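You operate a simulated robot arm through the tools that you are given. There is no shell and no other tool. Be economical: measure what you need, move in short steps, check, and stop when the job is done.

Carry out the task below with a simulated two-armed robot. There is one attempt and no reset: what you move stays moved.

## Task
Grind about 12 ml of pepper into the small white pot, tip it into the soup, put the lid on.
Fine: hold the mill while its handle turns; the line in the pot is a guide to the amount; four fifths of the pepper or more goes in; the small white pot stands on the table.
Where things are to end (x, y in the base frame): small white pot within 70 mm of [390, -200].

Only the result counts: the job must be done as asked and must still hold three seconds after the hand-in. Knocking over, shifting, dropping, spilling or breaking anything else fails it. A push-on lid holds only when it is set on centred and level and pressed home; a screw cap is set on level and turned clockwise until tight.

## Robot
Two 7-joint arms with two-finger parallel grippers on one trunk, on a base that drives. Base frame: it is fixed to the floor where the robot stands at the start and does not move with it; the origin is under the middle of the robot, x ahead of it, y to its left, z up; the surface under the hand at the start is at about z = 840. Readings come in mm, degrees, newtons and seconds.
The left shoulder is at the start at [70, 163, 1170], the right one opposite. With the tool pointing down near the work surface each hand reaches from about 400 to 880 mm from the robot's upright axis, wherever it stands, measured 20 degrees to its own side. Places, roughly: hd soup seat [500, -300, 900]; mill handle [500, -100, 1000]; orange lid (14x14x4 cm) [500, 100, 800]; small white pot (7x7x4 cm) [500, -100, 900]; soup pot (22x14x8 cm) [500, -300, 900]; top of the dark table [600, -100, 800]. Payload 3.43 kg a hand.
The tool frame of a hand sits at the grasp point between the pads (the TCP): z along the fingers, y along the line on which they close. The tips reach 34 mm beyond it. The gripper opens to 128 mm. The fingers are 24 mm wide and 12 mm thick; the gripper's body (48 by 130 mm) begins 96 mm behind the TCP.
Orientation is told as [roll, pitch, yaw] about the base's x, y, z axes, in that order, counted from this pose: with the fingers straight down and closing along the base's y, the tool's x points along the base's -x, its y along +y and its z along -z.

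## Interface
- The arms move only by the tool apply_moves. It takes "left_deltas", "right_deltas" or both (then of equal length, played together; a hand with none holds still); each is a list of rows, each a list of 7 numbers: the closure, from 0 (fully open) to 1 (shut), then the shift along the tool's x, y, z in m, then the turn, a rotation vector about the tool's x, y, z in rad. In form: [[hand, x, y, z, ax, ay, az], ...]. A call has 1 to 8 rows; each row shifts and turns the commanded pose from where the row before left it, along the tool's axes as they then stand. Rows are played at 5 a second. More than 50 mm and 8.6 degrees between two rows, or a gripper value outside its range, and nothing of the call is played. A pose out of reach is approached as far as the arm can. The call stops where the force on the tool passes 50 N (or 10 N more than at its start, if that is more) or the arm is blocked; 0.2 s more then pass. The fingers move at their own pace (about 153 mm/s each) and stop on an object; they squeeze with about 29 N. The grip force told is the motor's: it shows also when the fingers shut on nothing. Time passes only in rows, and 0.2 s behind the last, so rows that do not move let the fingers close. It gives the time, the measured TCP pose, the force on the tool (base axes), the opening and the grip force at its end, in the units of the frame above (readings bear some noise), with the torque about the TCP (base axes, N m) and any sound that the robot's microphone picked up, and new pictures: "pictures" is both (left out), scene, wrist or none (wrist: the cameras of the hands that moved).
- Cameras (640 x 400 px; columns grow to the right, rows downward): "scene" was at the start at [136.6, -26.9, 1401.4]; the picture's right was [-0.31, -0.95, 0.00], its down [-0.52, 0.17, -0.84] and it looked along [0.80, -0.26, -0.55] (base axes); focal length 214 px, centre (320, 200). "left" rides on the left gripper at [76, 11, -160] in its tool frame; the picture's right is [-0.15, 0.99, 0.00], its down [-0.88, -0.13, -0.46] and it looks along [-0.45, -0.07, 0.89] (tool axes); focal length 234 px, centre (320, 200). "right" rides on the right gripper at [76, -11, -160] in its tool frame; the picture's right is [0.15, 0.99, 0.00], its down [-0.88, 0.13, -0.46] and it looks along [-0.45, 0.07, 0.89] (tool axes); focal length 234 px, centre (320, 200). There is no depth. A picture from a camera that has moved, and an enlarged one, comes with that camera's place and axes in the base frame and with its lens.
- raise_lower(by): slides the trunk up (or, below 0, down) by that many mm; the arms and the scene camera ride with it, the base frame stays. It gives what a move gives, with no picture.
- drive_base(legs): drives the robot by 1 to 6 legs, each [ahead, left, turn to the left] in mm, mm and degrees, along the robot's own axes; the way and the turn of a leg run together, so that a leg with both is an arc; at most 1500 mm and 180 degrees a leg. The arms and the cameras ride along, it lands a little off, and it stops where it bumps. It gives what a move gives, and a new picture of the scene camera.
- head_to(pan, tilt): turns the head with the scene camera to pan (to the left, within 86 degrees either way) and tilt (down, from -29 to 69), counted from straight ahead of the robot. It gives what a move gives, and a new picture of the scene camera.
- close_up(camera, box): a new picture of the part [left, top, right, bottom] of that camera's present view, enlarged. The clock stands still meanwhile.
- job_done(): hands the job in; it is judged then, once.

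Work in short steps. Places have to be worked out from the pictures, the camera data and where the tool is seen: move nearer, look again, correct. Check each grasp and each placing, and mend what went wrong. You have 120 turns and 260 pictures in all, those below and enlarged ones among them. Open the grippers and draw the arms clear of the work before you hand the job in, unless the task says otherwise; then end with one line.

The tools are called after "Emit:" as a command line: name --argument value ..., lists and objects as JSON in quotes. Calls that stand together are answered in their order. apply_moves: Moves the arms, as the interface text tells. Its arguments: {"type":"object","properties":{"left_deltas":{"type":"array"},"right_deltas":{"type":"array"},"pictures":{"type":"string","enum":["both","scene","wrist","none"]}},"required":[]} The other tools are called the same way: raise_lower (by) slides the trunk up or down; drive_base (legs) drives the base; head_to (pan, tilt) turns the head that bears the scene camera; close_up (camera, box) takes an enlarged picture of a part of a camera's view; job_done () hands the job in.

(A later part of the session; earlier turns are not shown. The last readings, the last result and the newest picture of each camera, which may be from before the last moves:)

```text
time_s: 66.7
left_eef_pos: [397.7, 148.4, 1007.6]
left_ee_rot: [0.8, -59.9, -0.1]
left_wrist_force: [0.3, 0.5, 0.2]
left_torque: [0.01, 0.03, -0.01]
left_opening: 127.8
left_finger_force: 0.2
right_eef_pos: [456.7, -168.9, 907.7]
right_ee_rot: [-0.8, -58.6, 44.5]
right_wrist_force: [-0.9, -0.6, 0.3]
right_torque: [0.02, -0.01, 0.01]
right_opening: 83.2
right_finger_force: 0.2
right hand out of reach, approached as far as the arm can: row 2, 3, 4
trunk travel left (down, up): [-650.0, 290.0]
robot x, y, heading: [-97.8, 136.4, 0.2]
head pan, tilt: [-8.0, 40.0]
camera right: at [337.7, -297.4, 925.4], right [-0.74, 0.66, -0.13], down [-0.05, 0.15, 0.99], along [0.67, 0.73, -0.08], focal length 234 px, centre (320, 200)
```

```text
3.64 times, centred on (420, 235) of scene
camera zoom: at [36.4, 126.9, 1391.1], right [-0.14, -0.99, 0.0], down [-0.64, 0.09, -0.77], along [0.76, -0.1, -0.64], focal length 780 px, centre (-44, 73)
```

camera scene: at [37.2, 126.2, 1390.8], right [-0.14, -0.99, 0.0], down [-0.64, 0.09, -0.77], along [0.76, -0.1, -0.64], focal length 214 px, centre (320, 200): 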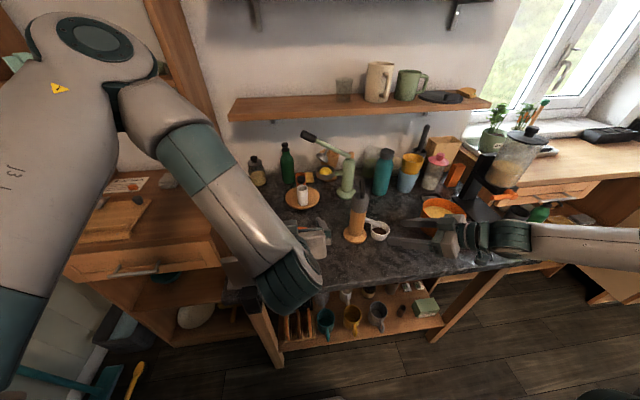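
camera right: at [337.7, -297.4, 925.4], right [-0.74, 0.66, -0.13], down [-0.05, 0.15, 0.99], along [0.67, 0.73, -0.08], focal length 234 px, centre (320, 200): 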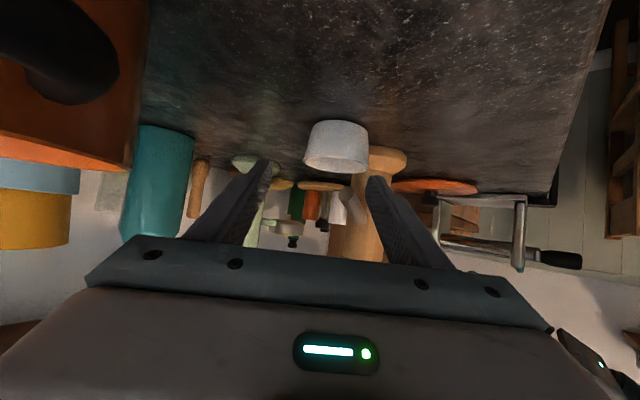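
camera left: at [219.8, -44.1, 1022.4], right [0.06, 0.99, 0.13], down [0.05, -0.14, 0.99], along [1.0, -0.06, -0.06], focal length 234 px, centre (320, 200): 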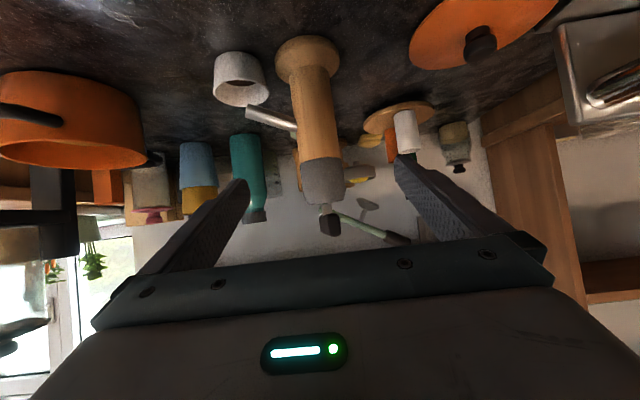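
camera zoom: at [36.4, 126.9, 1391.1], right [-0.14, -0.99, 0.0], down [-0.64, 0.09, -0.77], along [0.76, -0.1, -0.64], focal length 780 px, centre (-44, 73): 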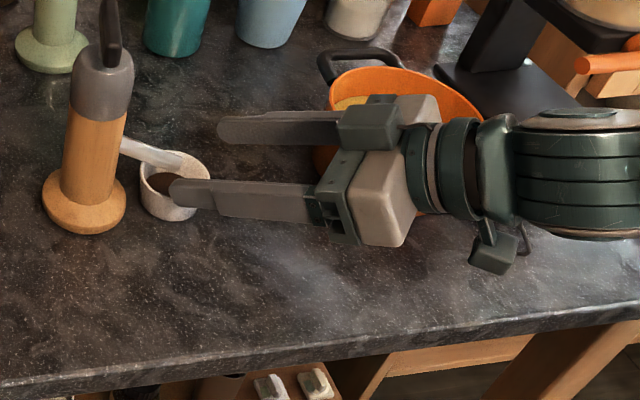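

The arm runs into a wrist limit here. Retreat both hands, raise them, and drive the base right so the right arm's shoulder lies behind the pot.

Emit:
apply_moves --right_deltas '[[0.35, 0, 0, -0.03, 0, 0, 0], [0.35, 0, 0, -0.03, 0, 0, 0], [0.35, -0.03, 0, -0.025, 0, 0, 0], [0.35, -0.035, 0, -0.02, 0, 0, 0], [0.35, -0.035, 0, -0.02, 0, 0, 0], [0.35, -0.035, 0, -0.02, 0, 0, 0]]' --left_deltas '[[0, 0, 0, 0, 0, 0, 0], [0, -0.025, 0, -0.026, 0, 0, 0], [0, -0.025, 0, -0.026, 0, 0, 0], [0, -0.025, 0, -0.026, 0, 0, 0], [0, -0.025, 0, -0.026, 0, 0, 0], [0, 0, 0, 0, 0, 0, 0]]' --pictures "none"

```text
time_s: 68.1
left_eef_pos: [357.4, 148.1, 1146.9]
left_ee_rot: [0.6, -59.9, 0.1]
left_wrist_force: [0.4, 0.3, 0.3]
left_torque: [-0.05, -0.03, 0.0]
left_opening: 128.2
left_finger_force: 0.0
right_eef_pos: [413.6, -203.2, 1101.0]
right_ee_rot: [-1.3, -58.9, 44.5]
right_wrist_force: [-1.0, 0.5, 0.2]
right_torque: [-0.02, 0.03, 0.0]
right_opening: 83.3
right_finger_force: 0.1
trunk travel left (down, up): [-650.0, 290.0]
robot x, y, heading: [-97.6, 138.0, 0.2]
head pan, tilt: [-8.0, 40.0]
```

Emit:
drive_base --legs '[[0, -190, 0]]'

```text
time_s: 69.7
left_eef_pos: [357.3, -47.5, 1146.8]
left_ee_rot: [0.8, -60.0, -0.1]
left_wrist_force: [0.7, 1.4, -0.1]
left_torque: [0.01, -0.04, 0.0]
left_opening: 128.4
left_finger_force: 0.1
right_eef_pos: [415.6, -396.7, 1100.5]
right_ee_rot: [-1.1, -59.0, 44.5]
right_wrist_force: [-0.3, 0.3, -0.1]
right_torque: [0.01, 0.0, 0.02]
right_opening: 83.3
right_finger_force: 0.2
trunk travel left (down, up): [-650.0, 290.0]
robot x, y, heading: [-100.1, -58.1, 0.0]
head pan, tilt: [-8.0, 40.0]
camera scene: at [37.4, -65.2, 1391.1], right [-0.14, -0.99, 0.0], down [-0.64, 0.09, -0.77], along [0.76, -0.1, -0.64], focal length 214 px, centre (320, 200)
```

scene: 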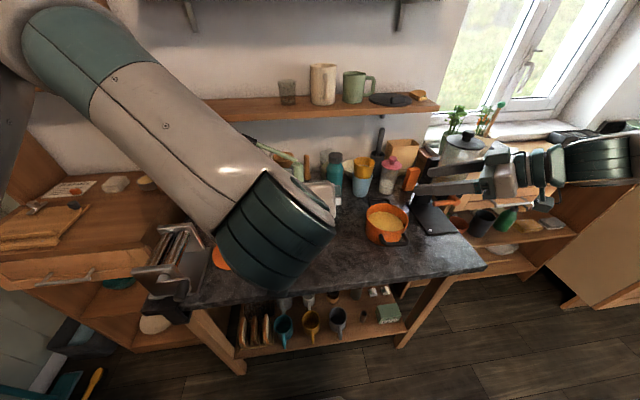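

Clear the left arm to the left and bring the right hand over the pre-approach point.

Emit:
apply_moves --right_deltas '[[0.35, -0.0128, 0.0294, 0.0212, 0, 0, 0], [0.35, -0.0128, 0.0294, 0.0212, 0, 0, 0], [0.35, -0.0128, 0.0294, 0.0212, 0, 0, 0], [0.35, -0.0128, 0.0294, 0.0212, 0, 0, 0], [0.35, -0.0128, 0.0294, 0.0212, 0, 0, 0]]' --left_deltas '[[0, 0, 0.045, 0, 0, 0, 0], [0, 0, 0.045, 0, 0, 0, 0], [0, 0, 0.045, 0, 0, 0, 0], [0, 0, 0.045, 0, 0, 0, 0], [0, 0, 0.045, 0, 0, 0, 0]]' --pictures "none"

Emit:
apply_moves --right_deltas '[[0.35, 0.0377, 0, 0.02265, 0, 0, 0], [0.35, 0.0377, 0, 0.02265, 0, 0, 0], [0.35, 0.0377, 0, 0.02265, 0, 0, 0], [0.35, 0.0377, 0, 0.02265, 0, 0, 0]]' --pictures "both"

```text
time_s: 70.9
left_eef_pos: [442.0, 119.9, 1194.2]
left_ee_rot: [0.5, -59.7, 0.0]
left_wrist_force: [0.0, 1.2, -0.3]
left_torque: [-0.06, 0.0, -0.05]
left_opening: 128.1
left_finger_force: 0.1
left hand out of reach, approached as far as the arm can: row 1, 2, 3, 4, 5
right_eef_pos: [423.0, -205.4, 1099.1]
right_ee_rot: [-1.0, -58.7, 44.6]
right_wrist_force: [0.2, 0.3, 0.0]
right_torque: [-0.04, -0.02, -0.02]
right_opening: 82.9
right_finger_force: 0.1
right hand out of reach, approached as far as the arm can: row 4, 5
trunk travel left (down, up): [-650.0, 290.0]
robot x, y, heading: [-98.4, -53.7, 0.1]
head pan, tilt: [-8.0, 40.0]
```

```text
time_s: 71.9
left_eef_pos: [441.4, 117.3, 1195.9]
left_ee_rot: [0.8, -59.8, 0.0]
left_wrist_force: [-0.4, -0.1, -0.2]
left_torque: [-0.01, -0.01, -0.02]
left_opening: 127.9
left_finger_force: 0.2
right_eef_pos: [430.9, -229.2, 987.7]
right_ee_rot: [-1.0, -58.6, 44.6]
right_wrist_force: [0.0, -0.3, 0.6]
right_torque: [-0.01, 0.02, 0.0]
right_opening: 83.3
right_finger_force: 0.0
right hand out of reach, approached as far as the arm can: row 1, 3, 4
trunk travel left (down, up): [-650.0, 290.0]
robot x, y, heading: [-101.3, -52.3, 0.3]
head pan, tilt: [-8.0, 40.0]
camera scene: at [37.4, -65.3, 1391.0], right [-0.14, -0.99, 0.0], down [-0.64, 0.09, -0.77], along [0.76, -0.1, -0.64], focal length 214 px, centre (320, 200)
camera right: at [311.6, -357.7, 1004.7], right [-0.74, 0.66, -0.13], down [-0.05, 0.15, 0.99], along [0.67, 0.74, -0.08], focal length 234 px, centre (320, 200)
```

scene: 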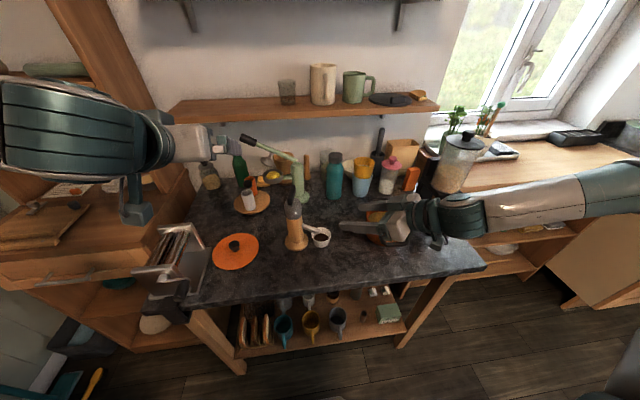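
right: 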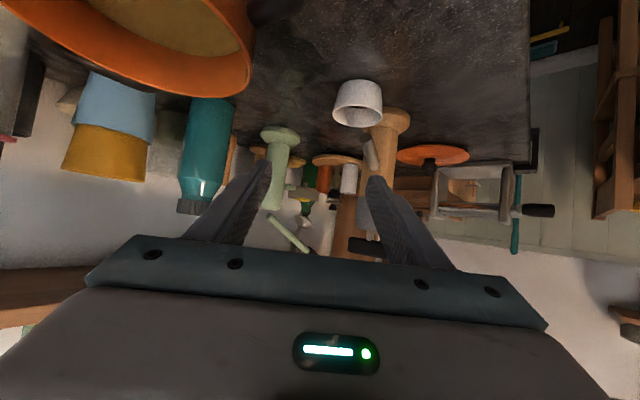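

That is less comfortable. Better idea: a steep (65° down) grasp, only to slide/lift the pot to its end area, and re-grasp there for pouring. Steepen the hand now.

Emit:
apply_moves --right_deltas '[[0.4, 0, 0, 0, 0, 0.146, 0], [0.4, 0, 0, 0, 0, 0.146, 0], [0.4, 0, 0, 0, 0, 0.146, 0], [0.4, 0, 0, 0, 0, 0.146, 0]]' --pictures "none"

```text
time_s: 72.9
left_eef_pos: [441.3, 116.7, 1195.2]
left_ee_rot: [0.8, -59.7, -0.1]
left_wrist_force: [0.2, -0.3, 0.0]
left_torque: [0.02, 0.0, 0.0]
left_opening: 128.0
left_finger_force: 0.0
right_eef_pos: [432.1, -228.6, 985.8]
right_ee_rot: [-0.8, -25.4, 43.9]
right_wrist_force: [-0.3, 0.7, -0.6]
right_torque: [0.02, 0.02, 0.0]
right_opening: 76.7
right_finger_force: 0.0
trunk travel left (down, up): [-650.0, 290.0]
robot x, y, heading: [-97.6, -55.9, 0.0]
head pan, tilt: [-8.0, 40.0]
```

Emit:
apply_moves --right_deltas '[[0.4, -0.01725, 0.0191, 0.0259, 0, 0, 0], [0.4, -0.01725, 0.0191, 0.0259, 0, 0, 0], [0.4, 0, 0, 0, 0, 0, 0]]' --pictures "wrist"

Emit:
close_up --camera "scene" --box '[270, 180, 430, 280]'

```text
time_s: 73.7
left_eef_pos: [439.6, 116.7, 1197.5]
left_ee_rot: [0.8, -59.8, -0.1]
left_wrist_force: [-0.2, -1.0, 0.0]
left_torque: [-0.01, -0.02, 0.01]
left_opening: 128.2
left_finger_force: 0.1
right_eef_pos: [444.4, -165.4, 954.9]
right_ee_rot: [-0.7, -25.5, 43.7]
right_wrist_force: [-0.5, 0.2, 0.0]
right_torque: [0.0, 0.0, -0.01]
right_opening: 77.0
right_finger_force: 0.1
trunk travel left (down, up): [-650.0, 290.0]
robot x, y, heading: [-100.4, -54.5, 0.2]
head pan, tilt: [-8.0, 40.0]
camera right: at [350.2, -266.4, 1066.6], right [-0.78, 0.63, -0.07], down [0.34, 0.51, 0.79], along [0.53, 0.59, -0.61], focal length 234 px, centre (320, 200)
```

right: 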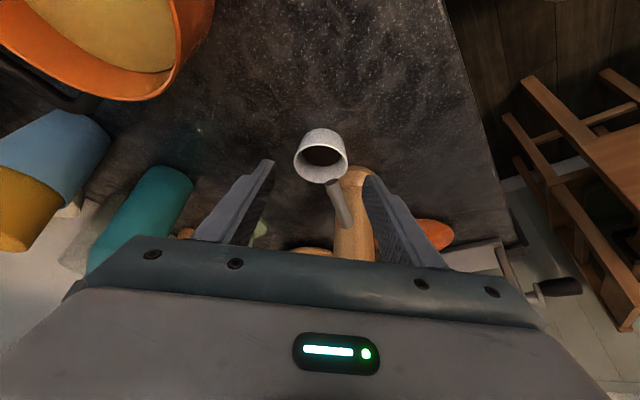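

```text
4.00 times, centred on (350, 230) of scene
camera zoom: at [35.9, -66.0, 1391.2], right [-0.14, -0.99, 0.0], down [-0.64, 0.09, -0.77], along [0.76, -0.1, -0.64], focal length 858 px, centre (200, 80)
```

zoom: 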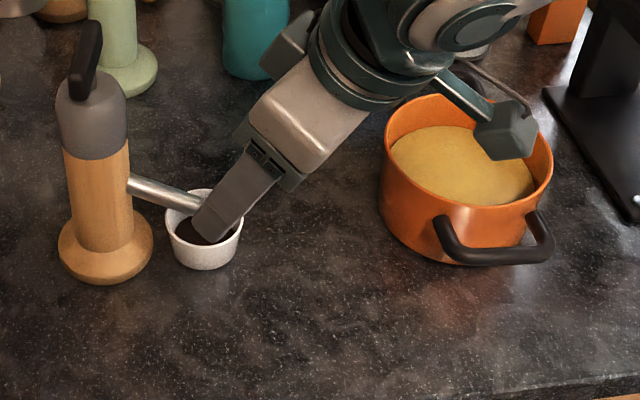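

Pot lies on the approach line (2 mm lateral correction). Go in 80 mm in small rows.

Emit:
apply_moves --right_deltas '[[0.4, 0, 0.002, 0.02, 0, 0, 0], [0.4, 0, 0, 0.02, 0, 0, 0], [0.4, 0, 0, 0.02, 0, 0, 0], [0.4, 0, 0, 0.015, 0, 0, 0], [0.4, 0, 0, 0.005, 0, 0, 0]]' --pictures "wrist"

Emit:
close_up --camera "scene" --box '[270, 180, 430, 280]'

```text
time_s: 74.9
left_eef_pos: [438.6, 118.2, 1198.6]
left_ee_rot: [0.8, -59.8, 0.0]
left_wrist_force: [-0.4, 0.4, 1.2]
left_torque: [-0.01, 0.02, 0.02]
left_opening: 127.9
left_finger_force: 0.0
right_eef_pos: [460.1, -163.0, 900.2]
right_ee_rot: [-0.6, -25.9, 44.0]
right_wrist_force: [-7.8, 2.2, 22.2]
right_torque: [1.04, 0.49, 0.3]
right_opening: 80.4
right_finger_force: 3.5
right hand out of reach, approached as far as the arm can: row 3, 4, 5
trunk travel left (down, up): [-650.0, 290.0]
robot x, y, heading: [-93.7, -56.0, 0.0]
head pan, tilt: [-8.0, 40.0]
camera right: at [367.3, -265.2, 1012.3], right [-0.78, 0.62, -0.07], down [0.33, 0.51, 0.79], along [0.53, 0.59, -0.61], focal length 234 px, centre (320, 200)
```

right: 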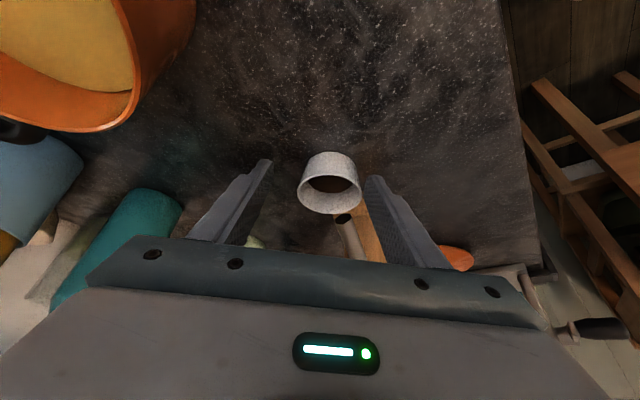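

```text
4.00 times, centred on (350, 230) of scene
camera zoom: at [34.0, -64.9, 1391.8], right [-0.14, -0.99, 0.0], down [-0.64, 0.09, -0.77], along [0.76, -0.1, -0.64], focal length 858 px, centre (200, 80)
```

zoom: 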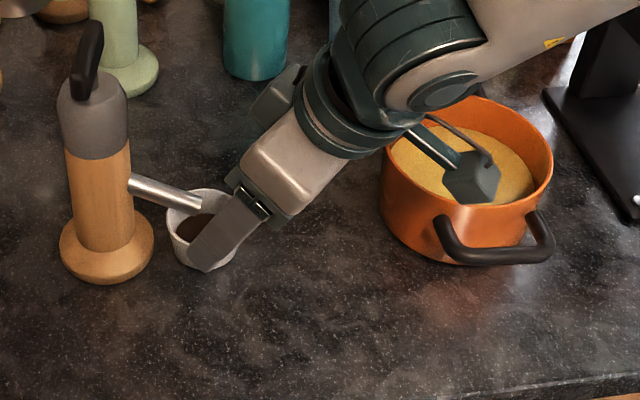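

The arm deviated at its limit and a finger presses on the pot rim. Back off straight away.

Emit:
apply_moves --right_deltas '[[0.4, 0, 0, -0.02, 0, 0, 0], [0.4, 0, 0, -0.02, 0, 0, 0], [0.4, 0, 0, -0.02, 0, 0, 0]]' --pictures "none"

Emit:
close_up --camera "scene" --box '[270, 180, 430, 280]'

```text
time_s: 75.7
left_eef_pos: [440.8, 117.4, 1196.0]
left_ee_rot: [0.7, -59.8, -0.1]
left_wrist_force: [0.1, 0.5, 1.0]
left_torque: [0.02, 0.02, 0.04]
left_opening: 128.0
left_finger_force: 0.1
right_eef_pos: [444.4, -182.1, 952.9]
right_ee_rot: [-0.6, -25.4, 43.8]
right_wrist_force: [-1.1, -0.5, 0.4]
right_torque: [0.0, 0.01, -0.02]
right_opening: 76.8
right_finger_force: 0.0
trunk travel left (down, up): [-650.0, 290.0]
robot x, y, heading: [-100.8, -54.6, 0.2]
head pan, tilt: [-8.0, 40.0]
```

```text
4.00 times, centred on (350, 230) of scene
camera zoom: at [37.2, -65.5, 1391.0], right [-0.14, -0.99, 0.0], down [-0.64, 0.09, -0.77], along [0.76, -0.1, -0.64], focal length 858 px, centre (200, 80)
```

zoom: 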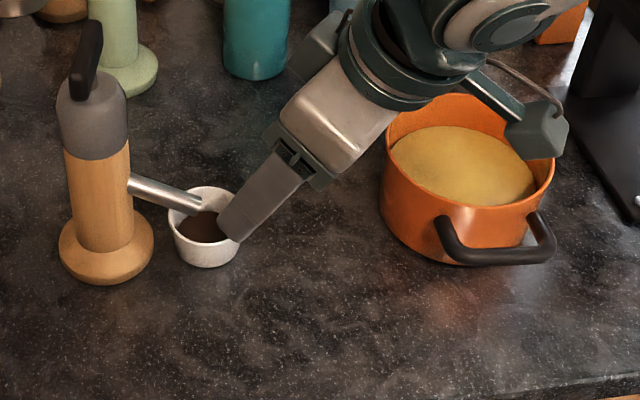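

Pot and pepper are intact. The inward wrist yaw is the problem, so I'll turn the whole robot ~40° left (standing further right) so that this approach becomes straight ahead. Raise the right hand first.

Emit:
apply_moves --right_deltas '[[0.4, -0.0193, 0, -0.0406, 0, 0, 0], [0.4, -0.0193, 0, -0.0406, 0, 0, 0], [0.4, -0.0193, 0, -0.0406, 0, 0, 0], [0.4, -0.0193, 0, -0.0406, 0, 0, 0.08], [0.4, 0, 0, 0, 0, 0, 0.14], [0.4, 0, 0, 0, 0, 0, 0.14]]' --pictures "none"

Emit:
drive_base --legs '[[20, -220, 0], [0, 0, 40], [-123, -188, 0]]'

```text
time_s: 77.1
left_eef_pos: [440.4, 116.7, 1196.0]
left_ee_rot: [0.8, -59.8, -0.1]
left_wrist_force: [0.0, -0.2, -0.3]
left_torque: [0.02, -0.01, -0.02]
left_opening: 127.9
left_finger_force: 0.1
right_eef_pos: [443.5, -181.3, 1132.7]
right_ee_rot: [9.0, -23.9, 21.2]
right_wrist_force: [-0.7, -0.1, 0.7]
right_torque: [-0.02, -0.03, 0.0]
right_opening: 76.6
right_finger_force: 0.2
trunk travel left (down, up): [-650.0, 290.0]
robot x, y, heading: [-100.2, -51.4, -0.0]
head pan, tilt: [-8.0, 40.0]
```

```text
time_s: 81.9
left_eef_pos: [250.3, -13.4, 1196.5]
left_ee_rot: [0.8, -59.7, 40.1]
left_wrist_force: [0.1, 0.5, 0.7]
left_torque: [-0.02, 0.0, 0.0]
left_opening: 127.8
left_finger_force: 0.0
right_eef_pos: [443.2, -240.3, 1133.2]
right_ee_rot: [9.0, -23.9, 61.4]
right_wrist_force: [-0.2, 0.6, -0.1]
right_torque: [-0.02, -0.01, 0.0]
right_opening: 76.9
right_finger_force: 0.1
trunk travel left (down, up): [-650.0, 290.0]
robot x, y, heading: [-51.9, -491.4, 40.2]
head pan, tilt: [-8.0, 40.0]
camera scene: at [60.1, -413.6, 1391.0], right [0.54, -0.84, 0.0], down [-0.54, -0.34, -0.77], along [0.65, 0.41, -0.64], focal length 214 px, centre (320, 200)
```

scene: 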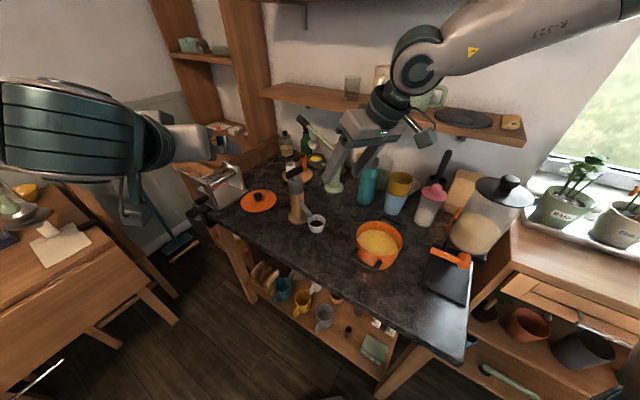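

Now reorient: unroll, yaw back to 45, then pitch down-forward to -59 as in the earlier approach.

Emit:
apply_moves --right_deltas '[[0.35, 0, 0, 0, 0, 0, -0.12], [0.35, 0, 0, 0, 0.0584, 0, 0.0028], [0.35, 0, 0, 0, 0.0584, 0, 0.0028], [0.35, 0, 0, 0, 0.0584, 0, 0.1228], [0.35, 0, 0, 0, 0.0584, 0, 0.1228], [0.35, 0, 0, 0, 0.0584, 0, 0.1228], [0.35, 0, 0, 0, 0, 0, 0]]' --pictures "none"

Emit:
apply_moves --right_deltas '[[0.35, 0, 0, 0, 0, -0.146, 0], [0.35, 0, 0, 0, 0, -0.146, 0], [0.35, 0, 0, 0, 0, -0.146, 0], [0.35, 0, 0, 0, 0, -0.146, 0]]' --pictures "none"

```text
time_s: 83.5
left_eef_pos: [249.6, -13.2, 1195.8]
left_ee_rot: [0.8, -59.8, 40.0]
left_wrist_force: [0.1, 0.8, -0.2]
left_torque: [0.01, -0.02, -0.05]
left_opening: 128.2
left_finger_force: 0.0
right_eef_pos: [441.8, -240.5, 1133.0]
right_ee_rot: [-0.9, -25.1, 45.2]
right_wrist_force: [0.1, -0.5, -0.3]
right_torque: [-0.01, 0.0, 0.0]
right_opening: 83.2
right_finger_force: 0.1
trunk travel left (down, up): [-650.0, 290.0]
robot x, y, heading: [-47.5, -492.1, 40.3]
head pan, tilt: [-8.0, 40.0]
```

```text
time_s: 84.5
left_eef_pos: [250.9, -11.2, 1195.3]
left_ee_rot: [0.8, -59.6, 40.1]
left_wrist_force: [-0.1, -0.3, 0.1]
left_torque: [0.01, 0.01, 0.01]
left_opening: 128.4
left_finger_force: 0.0
right_eef_pos: [449.7, -228.7, 1135.7]
right_ee_rot: [-1.5, -58.5, 46.1]
right_wrist_force: [-0.4, 1.1, -0.3]
right_torque: [0.0, 0.02, 0.03]
right_opening: 83.1
right_finger_force: 0.1
right hand out of reach, approached as far as the arm can: row 4
trunk travel left (down, up): [-650.0, 290.0]
robot x, y, heading: [-52.2, -493.5, 40.5]
head pan, tilt: [-8.0, 40.0]
```

Emit:
apply_moves --right_deltas '[[0.35, 0.0313, 0.008, 0.0177, 0, 0, 0], [0.35, 0.0313, 0.008, 0.0177, 0, 0, 0], [0.35, 0.0313, 0.008, 0.0177, 0, 0, 0], [0.35, 0.0313, 0.008, 0.0177, 0, 0, 0], [0.35, 0.0313, 0.008, 0.0177, 0, 0, 0], [0.35, 0.0313, 0.008, 0.0177, 0, 0, 0]]' --pictures "both"

```text
time_s: 85.9
left_eef_pos: [251.5, -12.8, 1196.5]
left_ee_rot: [0.8, -59.8, 40.1]
left_wrist_force: [1.1, -0.7, -0.1]
left_torque: [-0.02, 0.01, 0.04]
left_opening: 127.9
left_finger_force: 0.1
right_eef_pos: [496.6, -250.5, 976.1]
right_ee_rot: [-1.5, -58.5, 46.1]
right_wrist_force: [0.7, -0.7, -0.4]
right_torque: [-0.02, 0.02, 0.03]
right_opening: 83.2
right_finger_force: 0.1
right hand out of reach, approached as far as the arm can: row 1, 2, 3, 4, 5, 6
trunk travel left (down, up): [-650.0, 290.0]
robot x, y, heading: [-52.8, -492.8, 40.5]
head pan, tilt: [-8.0, 40.0]
camera scene: at [61.0, -414.0, 1391.0], right [0.54, -0.84, 0.0], down [-0.54, -0.34, -0.77], along [0.65, 0.41, -0.64], focal length 214 px, centre (320, 200)
camera right: at [380.1, -381.6, 994.0], right [-0.75, 0.64, -0.14], down [-0.05, 0.15, 0.99], along [0.66, 0.75, -0.08], focal length 234 px, centre (320, 200)
```

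scene: 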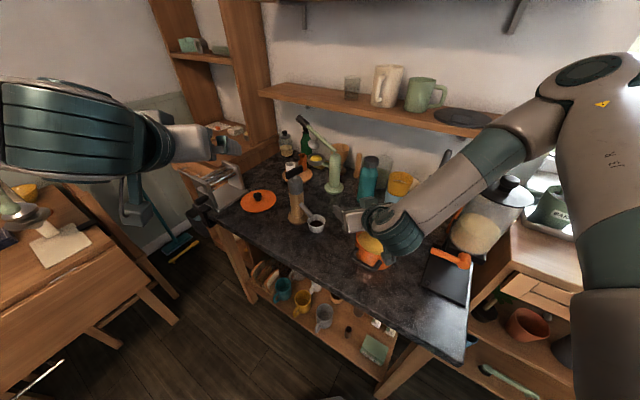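
right: 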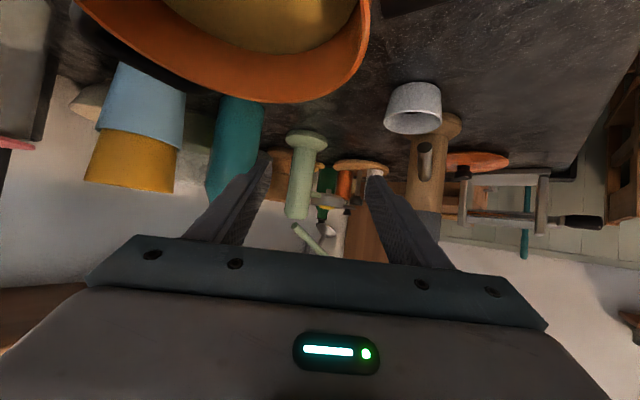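

The forward-pointing hand wants more distance to the robot. Lift a bit and back the base by 150 mm.

Emit:
apply_moves --right_deltas '[[0.35, -0.03, 0, -0.018, 0, 0, 0], [0.35, -0.03, 0, -0.018, 0, 0, 0]]' --pictures "none"

Emit:
drive_base --legs '[[-150, 0, 0]]'

```text
time_s: 86.5
left_eef_pos: [249.3, -12.3, 1195.8]
left_ee_rot: [0.7, -59.8, 40.0]
left_wrist_force: [-0.1, 0.2, -0.1]
left_torque: [0.01, -0.03, 0.03]
left_opening: 127.8
left_finger_force: 0.0
right_eef_pos: [498.7, -246.4, 1045.0]
right_ee_rot: [-1.7, -58.5, 46.3]
right_wrist_force: [-0.8, -0.4, -0.2]
right_torque: [0.0, 0.01, -0.03]
right_opening: 83.2
right_finger_force: 0.0
right hand out of reach, approached as far as the arm can: row 2
trunk travel left (down, up): [-650.0, 290.0]
robot x, y, heading: [-50.7, -490.9, 40.4]
head pan, tilt: [-8.0, 40.0]
```

```text
time_s: 87.9
left_eef_pos: [138.9, -109.3, 1196.5]
left_ee_rot: [0.7, -59.6, 40.1]
left_wrist_force: [0.4, 0.1, 0.1]
left_torque: [0.02, 0.0, -0.03]
left_opening: 127.7
left_finger_force: 0.0
right_eef_pos: [386.0, -344.5, 1045.5]
right_ee_rot: [-1.6, -58.5, 46.2]
right_wrist_force: [-1.3, 0.4, -0.7]
right_torque: [0.0, 0.0, 0.01]
right_opening: 83.0
right_finger_force: 0.1
trunk travel left (down, up): [-650.0, 290.0]
robot x, y, heading: [-165.1, -591.3, 40.3]
head pan, tilt: [-8.0, 40.0]
camera scene: at [-52.6, -510.0, 1390.9], right [0.53, -0.84, 0.0], down [-0.54, -0.34, -0.77], along [0.65, 0.41, -0.64], focal length 214 px, centre (320, 200)
```

scene: 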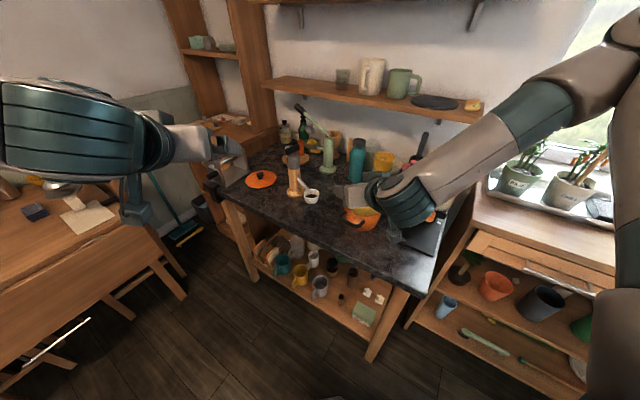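

Emit:
apply_moves --right_deltas '[[0.35, 0.0088, 0.0166, 0.0336, 0, 0, 0], [0.35, 0.0088, 0.0166, 0.0336, 0, 0, 0], [0.35, 0.0088, 0.0166, 0.0336, 0, 0, 0], [0.35, 0.0088, 0.0166, 0.0336, 0, 0, 0], [0.35, 0.0088, 0.0166, 0.0336, 0, 0, 0]]' --pictures "both"

```text
time_s: 89.1
left_eef_pos: [137.3, -109.0, 1195.6]
left_ee_rot: [0.9, -59.8, 40.1]
left_wrist_force: [-0.6, 0.1, -0.8]
left_torque: [0.0, 0.01, 0.01]
left_opening: 127.8
left_finger_force: 0.0
right_eef_pos: [461.2, -279.6, 981.0]
right_ee_rot: [-1.5, -58.4, 46.3]
right_wrist_force: [0.1, -0.6, -0.1]
right_torque: [-0.01, -0.03, 0.02]
right_opening: 83.0
right_finger_force: 0.1
right hand out of reach, approached as far as the arm can: row 2, 3, 4, 5
trunk travel left (down, up): [-650.0, 290.0]
robot x, y, heading: [-164.4, -585.7, 40.0]
head pan, tilt: [-8.0, 40.0]
camera scene: at [-53.5, -511.0, 1391.1], right [0.53, -0.84, 0.0], down [-0.54, -0.34, -0.77], along [0.65, 0.41, -0.64], focal length 214 px, centre (320, 200)
camera right: at [344.6, -410.4, 999.7], right [-0.75, 0.65, -0.14], down [-0.05, 0.15, 0.99], along [0.66, 0.75, -0.08], focal length 234 px, centre (320, 200)
```

scene: 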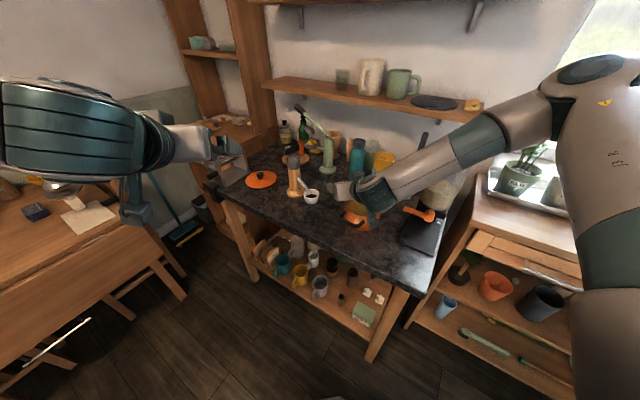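
right: 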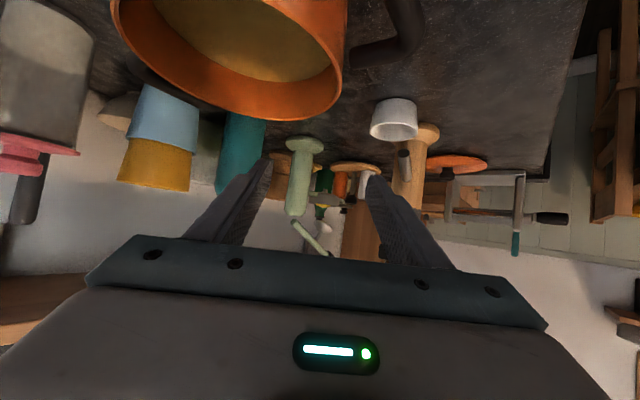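

The arm is stuck in an awkward posture. New plan: pinch the pot's near-right wall from straight above (natural posture, yaw 0), shift the pot clear of the mill, then re-grasp there. First raise and return the right hand to pointing down.

Emit:
apply_moves --right_deltas '[[0.5, -0.036, 0, -0.022, 0, 0, 0], [0.5, -0.036, 0, -0.022, 0, 0, 0], [0.5, -0.036, 0, -0.022, 0, 0.146, 0], [0.5, -0.036, 0, -0.022, 0, 0.146, 0], [0.5, 0, 0, 0, 0, 0.146, 0], [0.5, 0, 0, 0, 0, 0.146, 0], [0.5, 0, 0, 0, 0, 0.146, 0], [0.5, 0, 0, 0, 0, 0.146, 0]]' --pictures "none"

Emit:
apply_moves --right_deltas '[[0.5, 0, 0, -0.03, 0, 0.145, 0], [0.5, 0.04, 0, -0.02, 0, 0, 0], [0.5, 0.04, 0, -0.02, 0, 0, 0]]' --pictures "none"

```text
time_s: 90.9
left_eef_pos: [136.5, -108.1, 1196.0]
left_ee_rot: [0.9, -59.9, 40.1]
left_wrist_force: [-0.4, -0.3, 0.1]
left_torque: [0.04, -0.01, -0.01]
left_opening: 128.2
left_finger_force: 0.0
right_eef_pos: [464.1, -274.3, 1151.0]
right_ee_rot: [-0.9, -22.2, 45.2]
right_wrist_force: [-1.0, -0.9, 0.2]
right_torque: [0.02, -0.03, 0.02]
right_opening: 64.0
right_finger_force: 0.0
right hand out of reach, approached as far as the arm can: row 7, 8
trunk travel left (down, up): [-650.0, 290.0]
robot x, y, heading: [-165.6, -590.0, 40.2]
head pan, tilt: [-8.0, 40.0]
```

```text
time_s: 91.7
left_eef_pos: [134.7, -111.1, 1196.8]
left_ee_rot: [0.8, -59.9, 40.1]
left_wrist_force: [-0.5, -0.2, -0.9]
left_torque: [0.0, 0.0, 0.06]
left_opening: 128.3
left_finger_force: 0.0
right_eef_pos: [392.0, -346.8, 1186.9]
right_ee_rot: [-0.9, -14.0, 45.0]
right_wrist_force: [0.2, -0.6, -0.6]
right_torque: [0.02, -0.01, 0.0]
right_opening: 64.1
right_finger_force: 0.0
right hand out of reach, approached as far as the arm can: row 1
trunk travel left (down, up): [-650.0, 290.0]
robot x, y, heading: [-163.5, -588.8, 40.4]
head pan, tilt: [-8.0, 40.0]
```

Emit:
drive_base --legs '[[274, 358, 0], [0, 0, -40], [75, 90, 0]]'

```text
time_s: 97.1
left_eef_pos: [422.2, 137.0, 1196.9]
left_ee_rot: [0.8, -59.8, 1.4]
left_wrist_force: [-0.5, 0.3, 0.2]
left_torque: [0.02, 0.01, -0.03]
left_opening: 127.9
left_finger_force: 0.1
right_eef_pos: [476.3, -210.0, 1184.8]
right_ee_rot: [-0.9, -14.0, 6.4]
right_wrist_force: [0.5, -0.8, -0.8]
right_torque: [0.01, -0.03, -0.03]
right_opening: 63.8
right_finger_force: 0.0
trunk travel left (down, up): [-650.0, 290.0]
robot x, y, heading: [-115.0, -48.9, 1.6]
head pan, tilt: [-8.0, 40.0]
camera scene: at [22.8, -56.3, 1391.1], right [-0.11, -0.99, 0.0], down [-0.64, 0.07, -0.77], along [0.76, -0.08, -0.64], focal length 214 px, centre (320, 200)
```

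scene: 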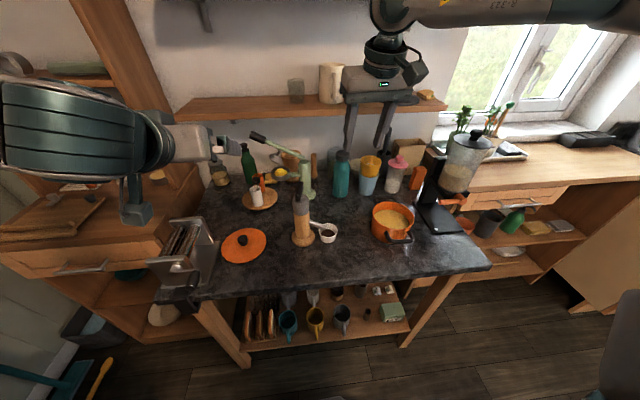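

Straighten the right hand to vertical, move over the pot's right wall, narrow the opening to ~24 mm.

Emit:
apply_moves --right_deltas '[[0.81, 0, 0, 0, 0, 0.122, 0.055], [0.81, 0, 0, 0, 0, 0.122, 0.055], [0.81, 0, 0.0125, 0.04, 0, 0, 0], [0.81, 0, 0.0125, 0.04, 0, 0, 0], [0.81, 0, 0.0125, 0.04, 0, 0, 0], [0.81, 0, 0.0125, 0.04, 0, 0, 0], [0.81, 0, 0, 0.04, 0, 0, 0]]' --pictures "wrist"

Emit:
close_up --camera "scene" --box '[270, 180, 430, 280]'

```text
time_s: 98.7
left_eef_pos: [421.9, 137.4, 1196.8]
left_ee_rot: [0.8, -59.7, 1.4]
left_wrist_force: [-0.2, -0.4, -0.4]
left_torque: [0.0, 0.0, 0.01]
left_opening: 127.8
left_finger_force: 0.0
right_eef_pos: [460.9, -189.6, 987.3]
right_ee_rot: [0.1, 0.0, -0.1]
right_wrist_force: [0.0, -1.2, -0.4]
right_torque: [-0.01, -0.01, 0.0]
right_opening: 24.1
right_finger_force: 0.0
right hand out of reach, approached as far as the arm can: row 4, 5, 6, 7
trunk travel left (down, up): [-650.0, 290.0]
robot x, y, heading: [-112.1, -50.8, 1.8]
head pan, tilt: [-8.0, 40.0]
camera right: at [385.2, -200.9, 1147.5], right [-0.15, 0.99, 0.0], down [0.88, 0.13, 0.46], along [0.45, 0.07, -0.89], focal length 234 px, centre (320, 200)
```

right: 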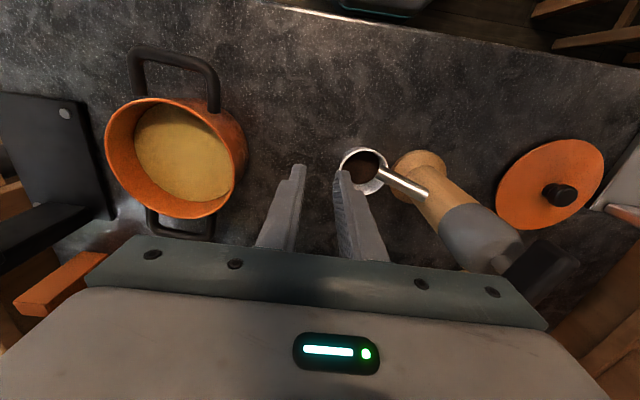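

```text
4.00 times, centred on (350, 230) of scene
camera zoom: at [23.6, -56.1, 1391.0], right [-0.11, -0.99, 0.0], down [-0.64, 0.07, -0.77], along [0.76, -0.08, -0.64], focal length 858 px, centre (200, 80)
```

zoom: 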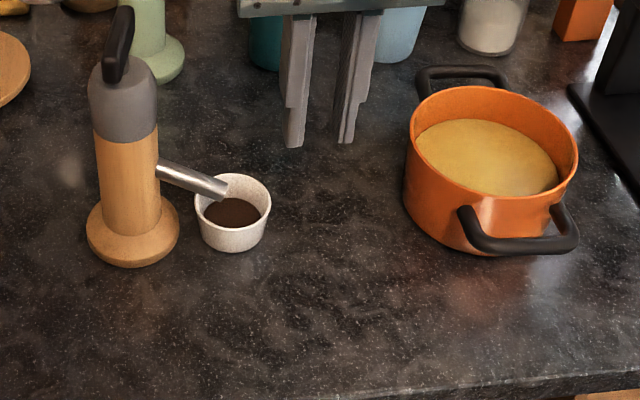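

The tool-down reach inward is limited too (needs ~20° to its side). Shift the hand right 110 mm and drive the base left 110 mm.

Emit:
apply_moves --right_deltas '[[0.81, 0, 0, -0.02, 0, 0, 0], [0.81, 0, -0.037, 0, 0, 0, 0], [0.81, 0, -0.037, 0, 0, 0, 0], [0.81, 0, -0.036, 0, 0, 0, 0]]' --pictures "none"

Emit:
drive_base --legs '[[0, 120, -1.7]]'

```text
time_s: 99.7
left_eef_pos: [422.3, 137.6, 1195.5]
left_ee_rot: [0.9, -59.8, 1.4]
left_wrist_force: [1.0, 0.0, -0.6]
left_torque: [0.03, -0.04, 0.01]
left_opening: 128.0
left_finger_force: 0.2
right_eef_pos: [460.2, -298.3, 1010.0]
right_ee_rot: [0.0, -0.1, 0.1]
right_wrist_force: [1.2, -0.3, 0.0]
right_torque: [-0.01, -0.02, 0.0]
right_opening: 24.3
right_finger_force: 0.0
trunk travel left (down, up): [-650.0, 290.0]
robot x, y, heading: [-112.6, -50.9, 1.9]
head pan, tilt: [-8.0, 40.0]
```

```text
time_s: 100.9
left_eef_pos: [426.2, 241.4, 1195.8]
left_ee_rot: [0.9, -59.9, -0.2]
left_wrist_force: [-0.5, 0.2, 0.8]
left_torque: [-0.01, 0.02, 0.0]
left_opening: 127.9
left_finger_force: 0.0
right_eef_pos: [450.8, -195.4, 1009.6]
right_ee_rot: [0.0, 0.1, -1.8]
right_wrist_force: [0.3, 0.7, -0.4]
right_torque: [-0.02, 0.02, -0.01]
right_opening: 24.0
right_finger_force: 0.0
trunk travel left (down, up): [-650.0, 290.0]
robot x, y, heading: [-115.4, 70.5, 0.2]
head pan, tilt: [-8.0, 40.0]
camera scene: at [21.1, 59.6, 1391.0], right [-0.14, -0.99, 0.0], down [-0.64, 0.09, -0.77], along [0.76, -0.11, -0.64], focal length 214 px, centre (320, 200)
```

scene: 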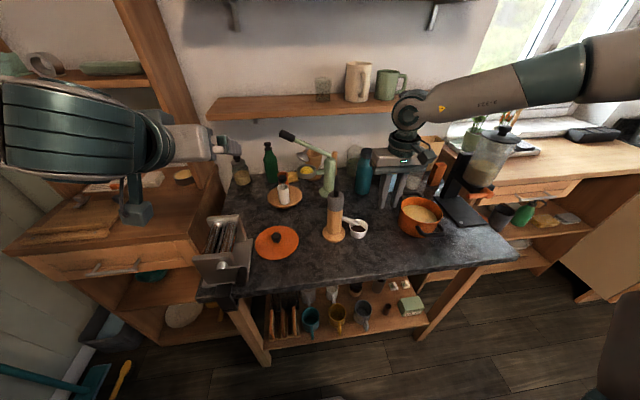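

Move above the wall: target (478.5,-160, 940), then look.

Emit:
apply_moves --right_deltas '[[0.81, -0.0132, 0.018, 0.02, 0, 0, 0], [0.81, -0.0132, 0.018, 0.025, 0, 0, -0.031], [0.81, 0, 0, 0.025, 0, 0, 0], [0.81, 0, 0, 0, 0, 0, 0]]' --pictures "wrist"

Emit:
close_up --camera "scene" --box '[300, 180, 440, 270]'

```text
time_s: 101.9
left_eef_pos: [425.6, 242.0, 1196.6]
left_ee_rot: [0.8, -59.8, -0.3]
left_wrist_force: [-0.9, -0.5, -0.1]
left_torque: [-0.03, 0.02, -0.03]
left_opening: 128.2
left_finger_force: 0.1
right_eef_pos: [478.4, -160.4, 938.5]
right_ee_rot: [-0.1, 0.1, 0.0]
right_wrist_force: [-0.1, -0.2, -0.2]
right_torque: [-0.05, -0.01, -0.02]
right_opening: 24.3
right_finger_force: 0.0
trunk travel left (down, up): [-650.0, 290.0]
robot x, y, heading: [-112.1, 70.5, -0.1]
head pan, tilt: [-8.0, 40.0]
camera right: at [402.2, -170.3, 1097.8], right [-0.15, 0.99, 0.0], down [0.88, 0.13, 0.46], along [0.45, 0.07, -0.89], focal length 234 px, centre (320, 200)
```

right: 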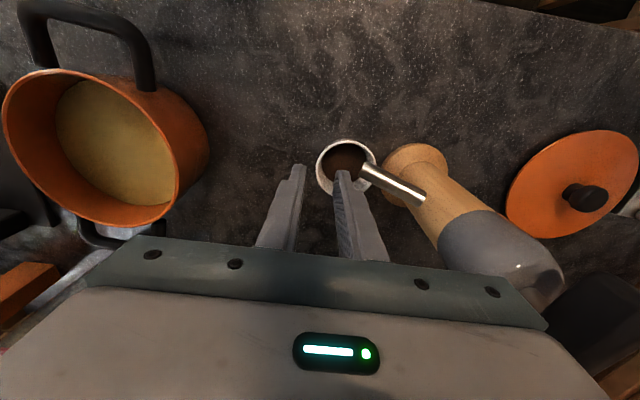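

```text
4.44 times, centred on (370, 225) of scene
camera zoom: at [20.8, 60.7, 1391.1], right [-0.14, -0.99, 0.0], down [-0.64, 0.09, -0.77], along [0.76, -0.11, -0.64], focal length 953 px, centre (98, 89)
```

zoom: 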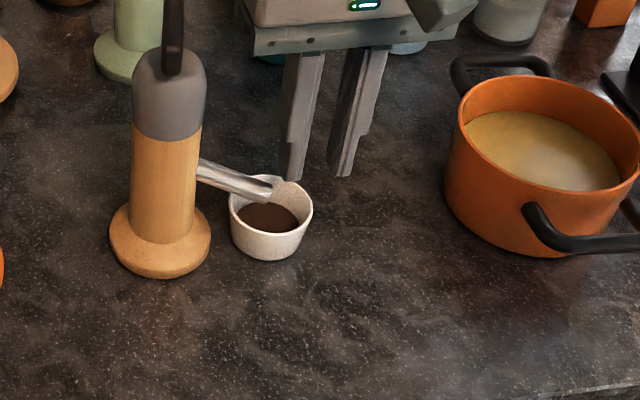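

Alignment with the wall (y≈-160) is right. Lower to z≈891 with one finger inside, one outside, then pinch.

Emit:
apply_moves --right_deltas '[[0.81, 0, 0, 0.02, 0, 0, 0], [0.81, 0, 0, 0.02, 0, 0, 0], [0.81, 0, 0, 0.0075, 0, 0, 0], [0.9, 0, 0, 0, 0, 0, 0], [0.96, 0, 0, 0, 0, 0, 0], [1, 0, 0, 0, 0, 0, 0], [1, 0, 0, 0, 0, 0, 0]]' --pictures "wrist"

Emit:
close_up --camera "scene" --box '[300, 180, 440, 270]'

```text
time_s: 103.5
left_eef_pos: [424.8, 241.2, 1195.9]
left_ee_rot: [0.9, -59.7, -0.1]
left_wrist_force: [0.2, -0.1, -0.5]
left_torque: [-0.05, 0.01, 0.02]
left_opening: 127.9
left_finger_force: 0.0
right_eef_pos: [478.1, -160.9, 892.8]
right_ee_rot: [0.0, -0.1, 0.0]
right_wrist_force: [-0.2, -0.5, 8.2]
right_torque: [0.5, 0.31, 0.13]
right_opening: 4.4
right_finger_force: 29.2
trunk travel left (down, up): [-650.0, 290.0]
robot x, y, heading: [-115.9, 72.4, -0.1]
head pan, tilt: [-8.0, 40.0]
camera right: at [401.2, -171.1, 1051.4], right [-0.15, 0.99, 0.0], down [0.88, 0.13, 0.46], along [0.45, 0.07, -0.89], focal length 234 px, centre (320, 200)
```

right: 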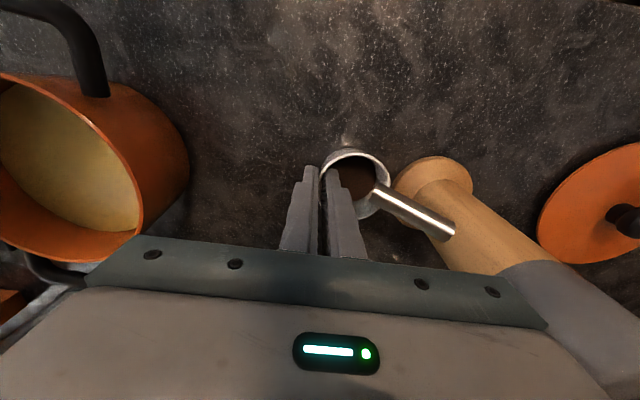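

```text
4.44 times, centred on (370, 225) of scene
camera zoom: at [20.4, 60.5, 1391.2], right [-0.14, -0.99, 0.0], down [-0.64, 0.09, -0.77], along [0.76, -0.11, -0.64], focal length 953 px, centre (98, 89)
```

zoom: 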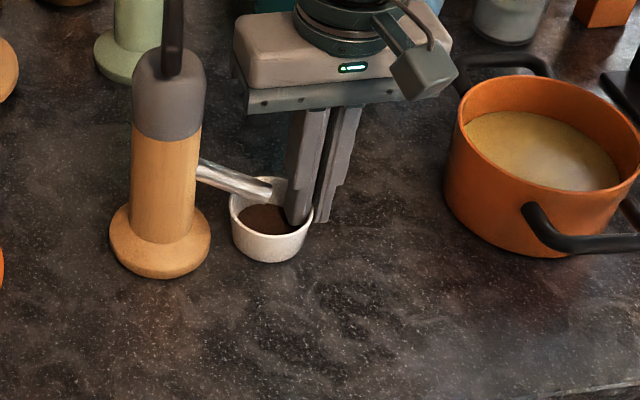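

Wall pinched. Lift 3 mm, slide out -y from under the spout, then toward (405,-185).

Emit:
apply_moves --right_deltas '[[1, 0, 0, -0.003, 0, 0, 0], [1, 0, -0.018, 0, 0, 0, 0], [1, 0, -0.018, 0, 0, 0, 0], [1, 0, -0.018, 0, 0, 0, 0], [1, 0, 0, -0.004, 0, 0, 0]]' --pictures "wrist"

Emit:
close_up --camera "scene" --box '[300, 180, 440, 270]'

```text
time_s: 104.7
left_eef_pos: [425.8, 242.7, 1196.1]
left_ee_rot: [0.9, -59.6, -0.2]
left_wrist_force: [1.3, 1.4, 0.8]
left_torque: [-0.02, 0.01, 0.0]
left_opening: 128.2
left_finger_force: 0.0
right_eef_pos: [478.4, -215.2, 898.5]
right_ee_rot: [-0.1, 0.0, 0.1]
right_wrist_force: [0.2, 0.3, -0.9]
right_torque: [-0.03, 0.01, 0.0]
right_opening: 3.5
right_finger_force: 29.3
trunk travel left (down, up): [-650.0, 290.0]
robot x, y, heading: [-118.2, 71.5, 0.2]
head pan, tilt: [-8.0, 40.0]
camera right: at [401.8, -225.3, 1057.8], right [-0.15, 0.99, 0.0], down [0.88, 0.13, 0.46], along [0.45, 0.07, -0.89], focal length 234 px, centre (320, 200)
```

right: 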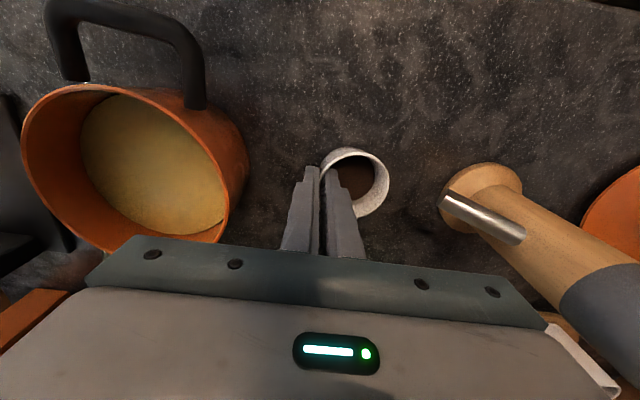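

```text
4.44 times, centred on (370, 225) of scene
camera zoom: at [21.3, 60.6, 1391.0], right [-0.14, -0.99, 0.0], down [-0.64, 0.09, -0.77], along [0.76, -0.11, -0.64], focal length 953 px, centre (98, 89)
```

zoom: 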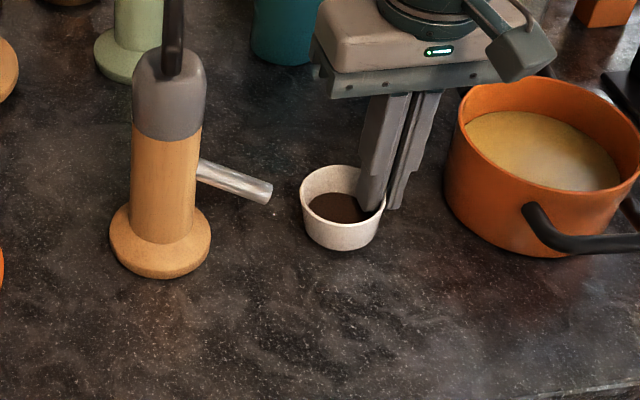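

Pot is clear of the spout. Move it to x≈405 and set it down.

Emit:
apply_moves --right_deltas '[[1, 0.0185, 0, 0, 0, 0, 0], [1, 0.0185, 0, 0, 0, 0, 0], [1, 0.0185, 0, 0, 0, 0, 0], [1, 0.0185, 0, 0, 0, 0, 0], [1, 0, 0, 0.003, 0, 0, 0], [1, 0, 0, 0.003, 0, 0, 0]]' --pictures "none"

Emit:
close_up --camera "scene" --box '[300, 190, 440, 290]'

```text
time_s: 106.1
left_eef_pos: [424.7, 241.1, 1197.5]
left_ee_rot: [0.8, -59.8, -0.3]
left_wrist_force: [0.3, -0.4, 0.3]
left_torque: [-0.01, -0.02, 0.01]
left_opening: 128.1
left_finger_force: 0.0
right_eef_pos: [403.9, -214.1, 896.6]
right_ee_rot: [0.1, -0.4, 0.0]
right_wrist_force: [-2.0, -4.1, 19.6]
right_torque: [0.71, 0.13, 0.11]
right_opening: 3.3
right_finger_force: 29.4
trunk travel left (down, up): [-650.0, 290.0]
robot x, y, heading: [-113.0, 72.9, 0.2]
head pan, tilt: [-8.0, 40.0]
```

```text
4.00 times, centred on (370, 240) of scene
camera zoom: at [18.8, 60.3, 1391.6], right [-0.14, -0.99, 0.0], down [-0.64, 0.09, -0.77], along [0.76, -0.11, -0.64], focal length 858 px, centre (120, 40)
```

zoom: 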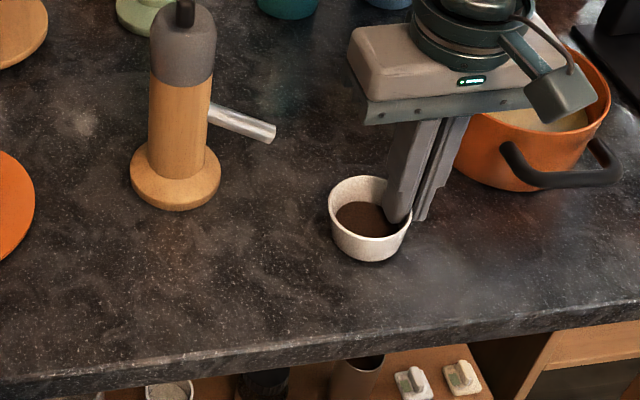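

Contact with the table (≈20 N). Ease, release, and lift the right hand.

Emit:
apply_moves --right_deltas '[[1, 0, 0, -0.0015, 0, 0, 0], [0.9, 0, 0, 0, 0, 0, 0], [0.85, 0, 0, 0, 0, 0, 0], [0.85, 0, 0, 0, 0, 0, 0], [0.85, 0, 0, -0.03, 0, 0, 0], [0.85, 0, 0, -0.045, 0, 0, 0], [0.85, 0, 0, -0.045, 0, 0, 0]]' --pictures "none"

Emit:
close_up --camera "scene" --box '[300, 190, 440, 290]'

Emit:
close_up --camera "right" --box '[240, 80, 440, 240]'

```text
time_s: 107.7
left_eef_pos: [423.2, 241.8, 1195.7]
left_ee_rot: [0.9, -59.8, -0.2]
left_wrist_force: [0.4, -0.1, -0.4]
left_torque: [0.0, 0.01, 0.02]
left_opening: 128.1
left_finger_force: 0.1
right_eef_pos: [404.1, -214.0, 1016.2]
right_ee_rot: [-0.1, 0.0, 0.0]
right_wrist_force: [-0.1, -0.1, 0.1]
right_torque: [-0.02, -0.04, -0.03]
right_opening: 19.1
right_finger_force: 0.1
trunk travel left (down, up): [-650.0, 290.0]
robot x, y, heading: [-115.2, 70.9, 0.0]
head pan, tilt: [-8.0, 40.0]
```

```text
4.00 times, centred on (370, 240) of scene
camera zoom: at [19.9, 60.5, 1391.1], right [-0.14, -0.99, 0.0], down [-0.64, 0.09, -0.77], along [0.76, -0.11, -0.64], focal length 858 px, centre (120, 40)
```

zoom: 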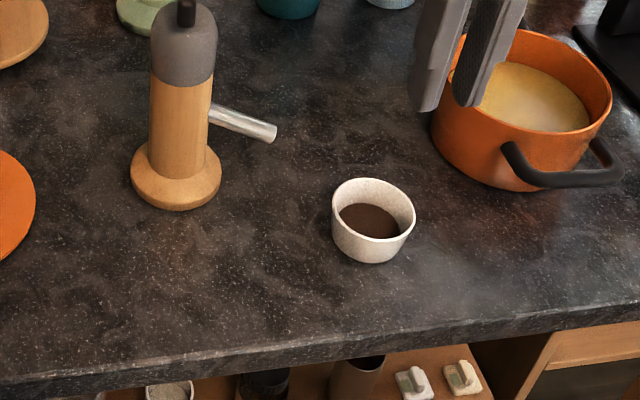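

```text
2.50 times, centred on (340, 160) of right
camera zoom: at [327.0, -224.8, 1176.6], right [-0.15, 0.99, 0.0], down [0.88, 0.13, 0.46], along [0.45, 0.07, -0.89], focal length 585 px, centre (270, 300)
```

zoom: 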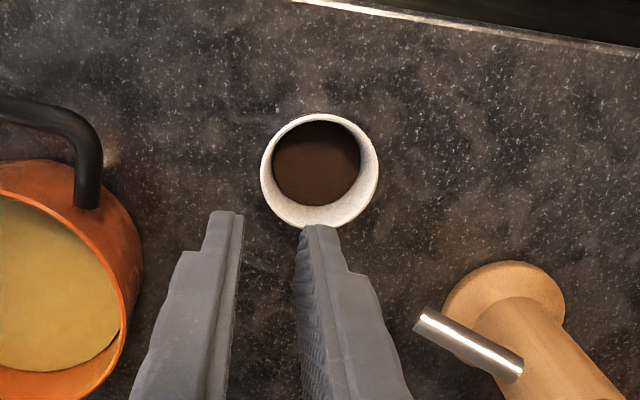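

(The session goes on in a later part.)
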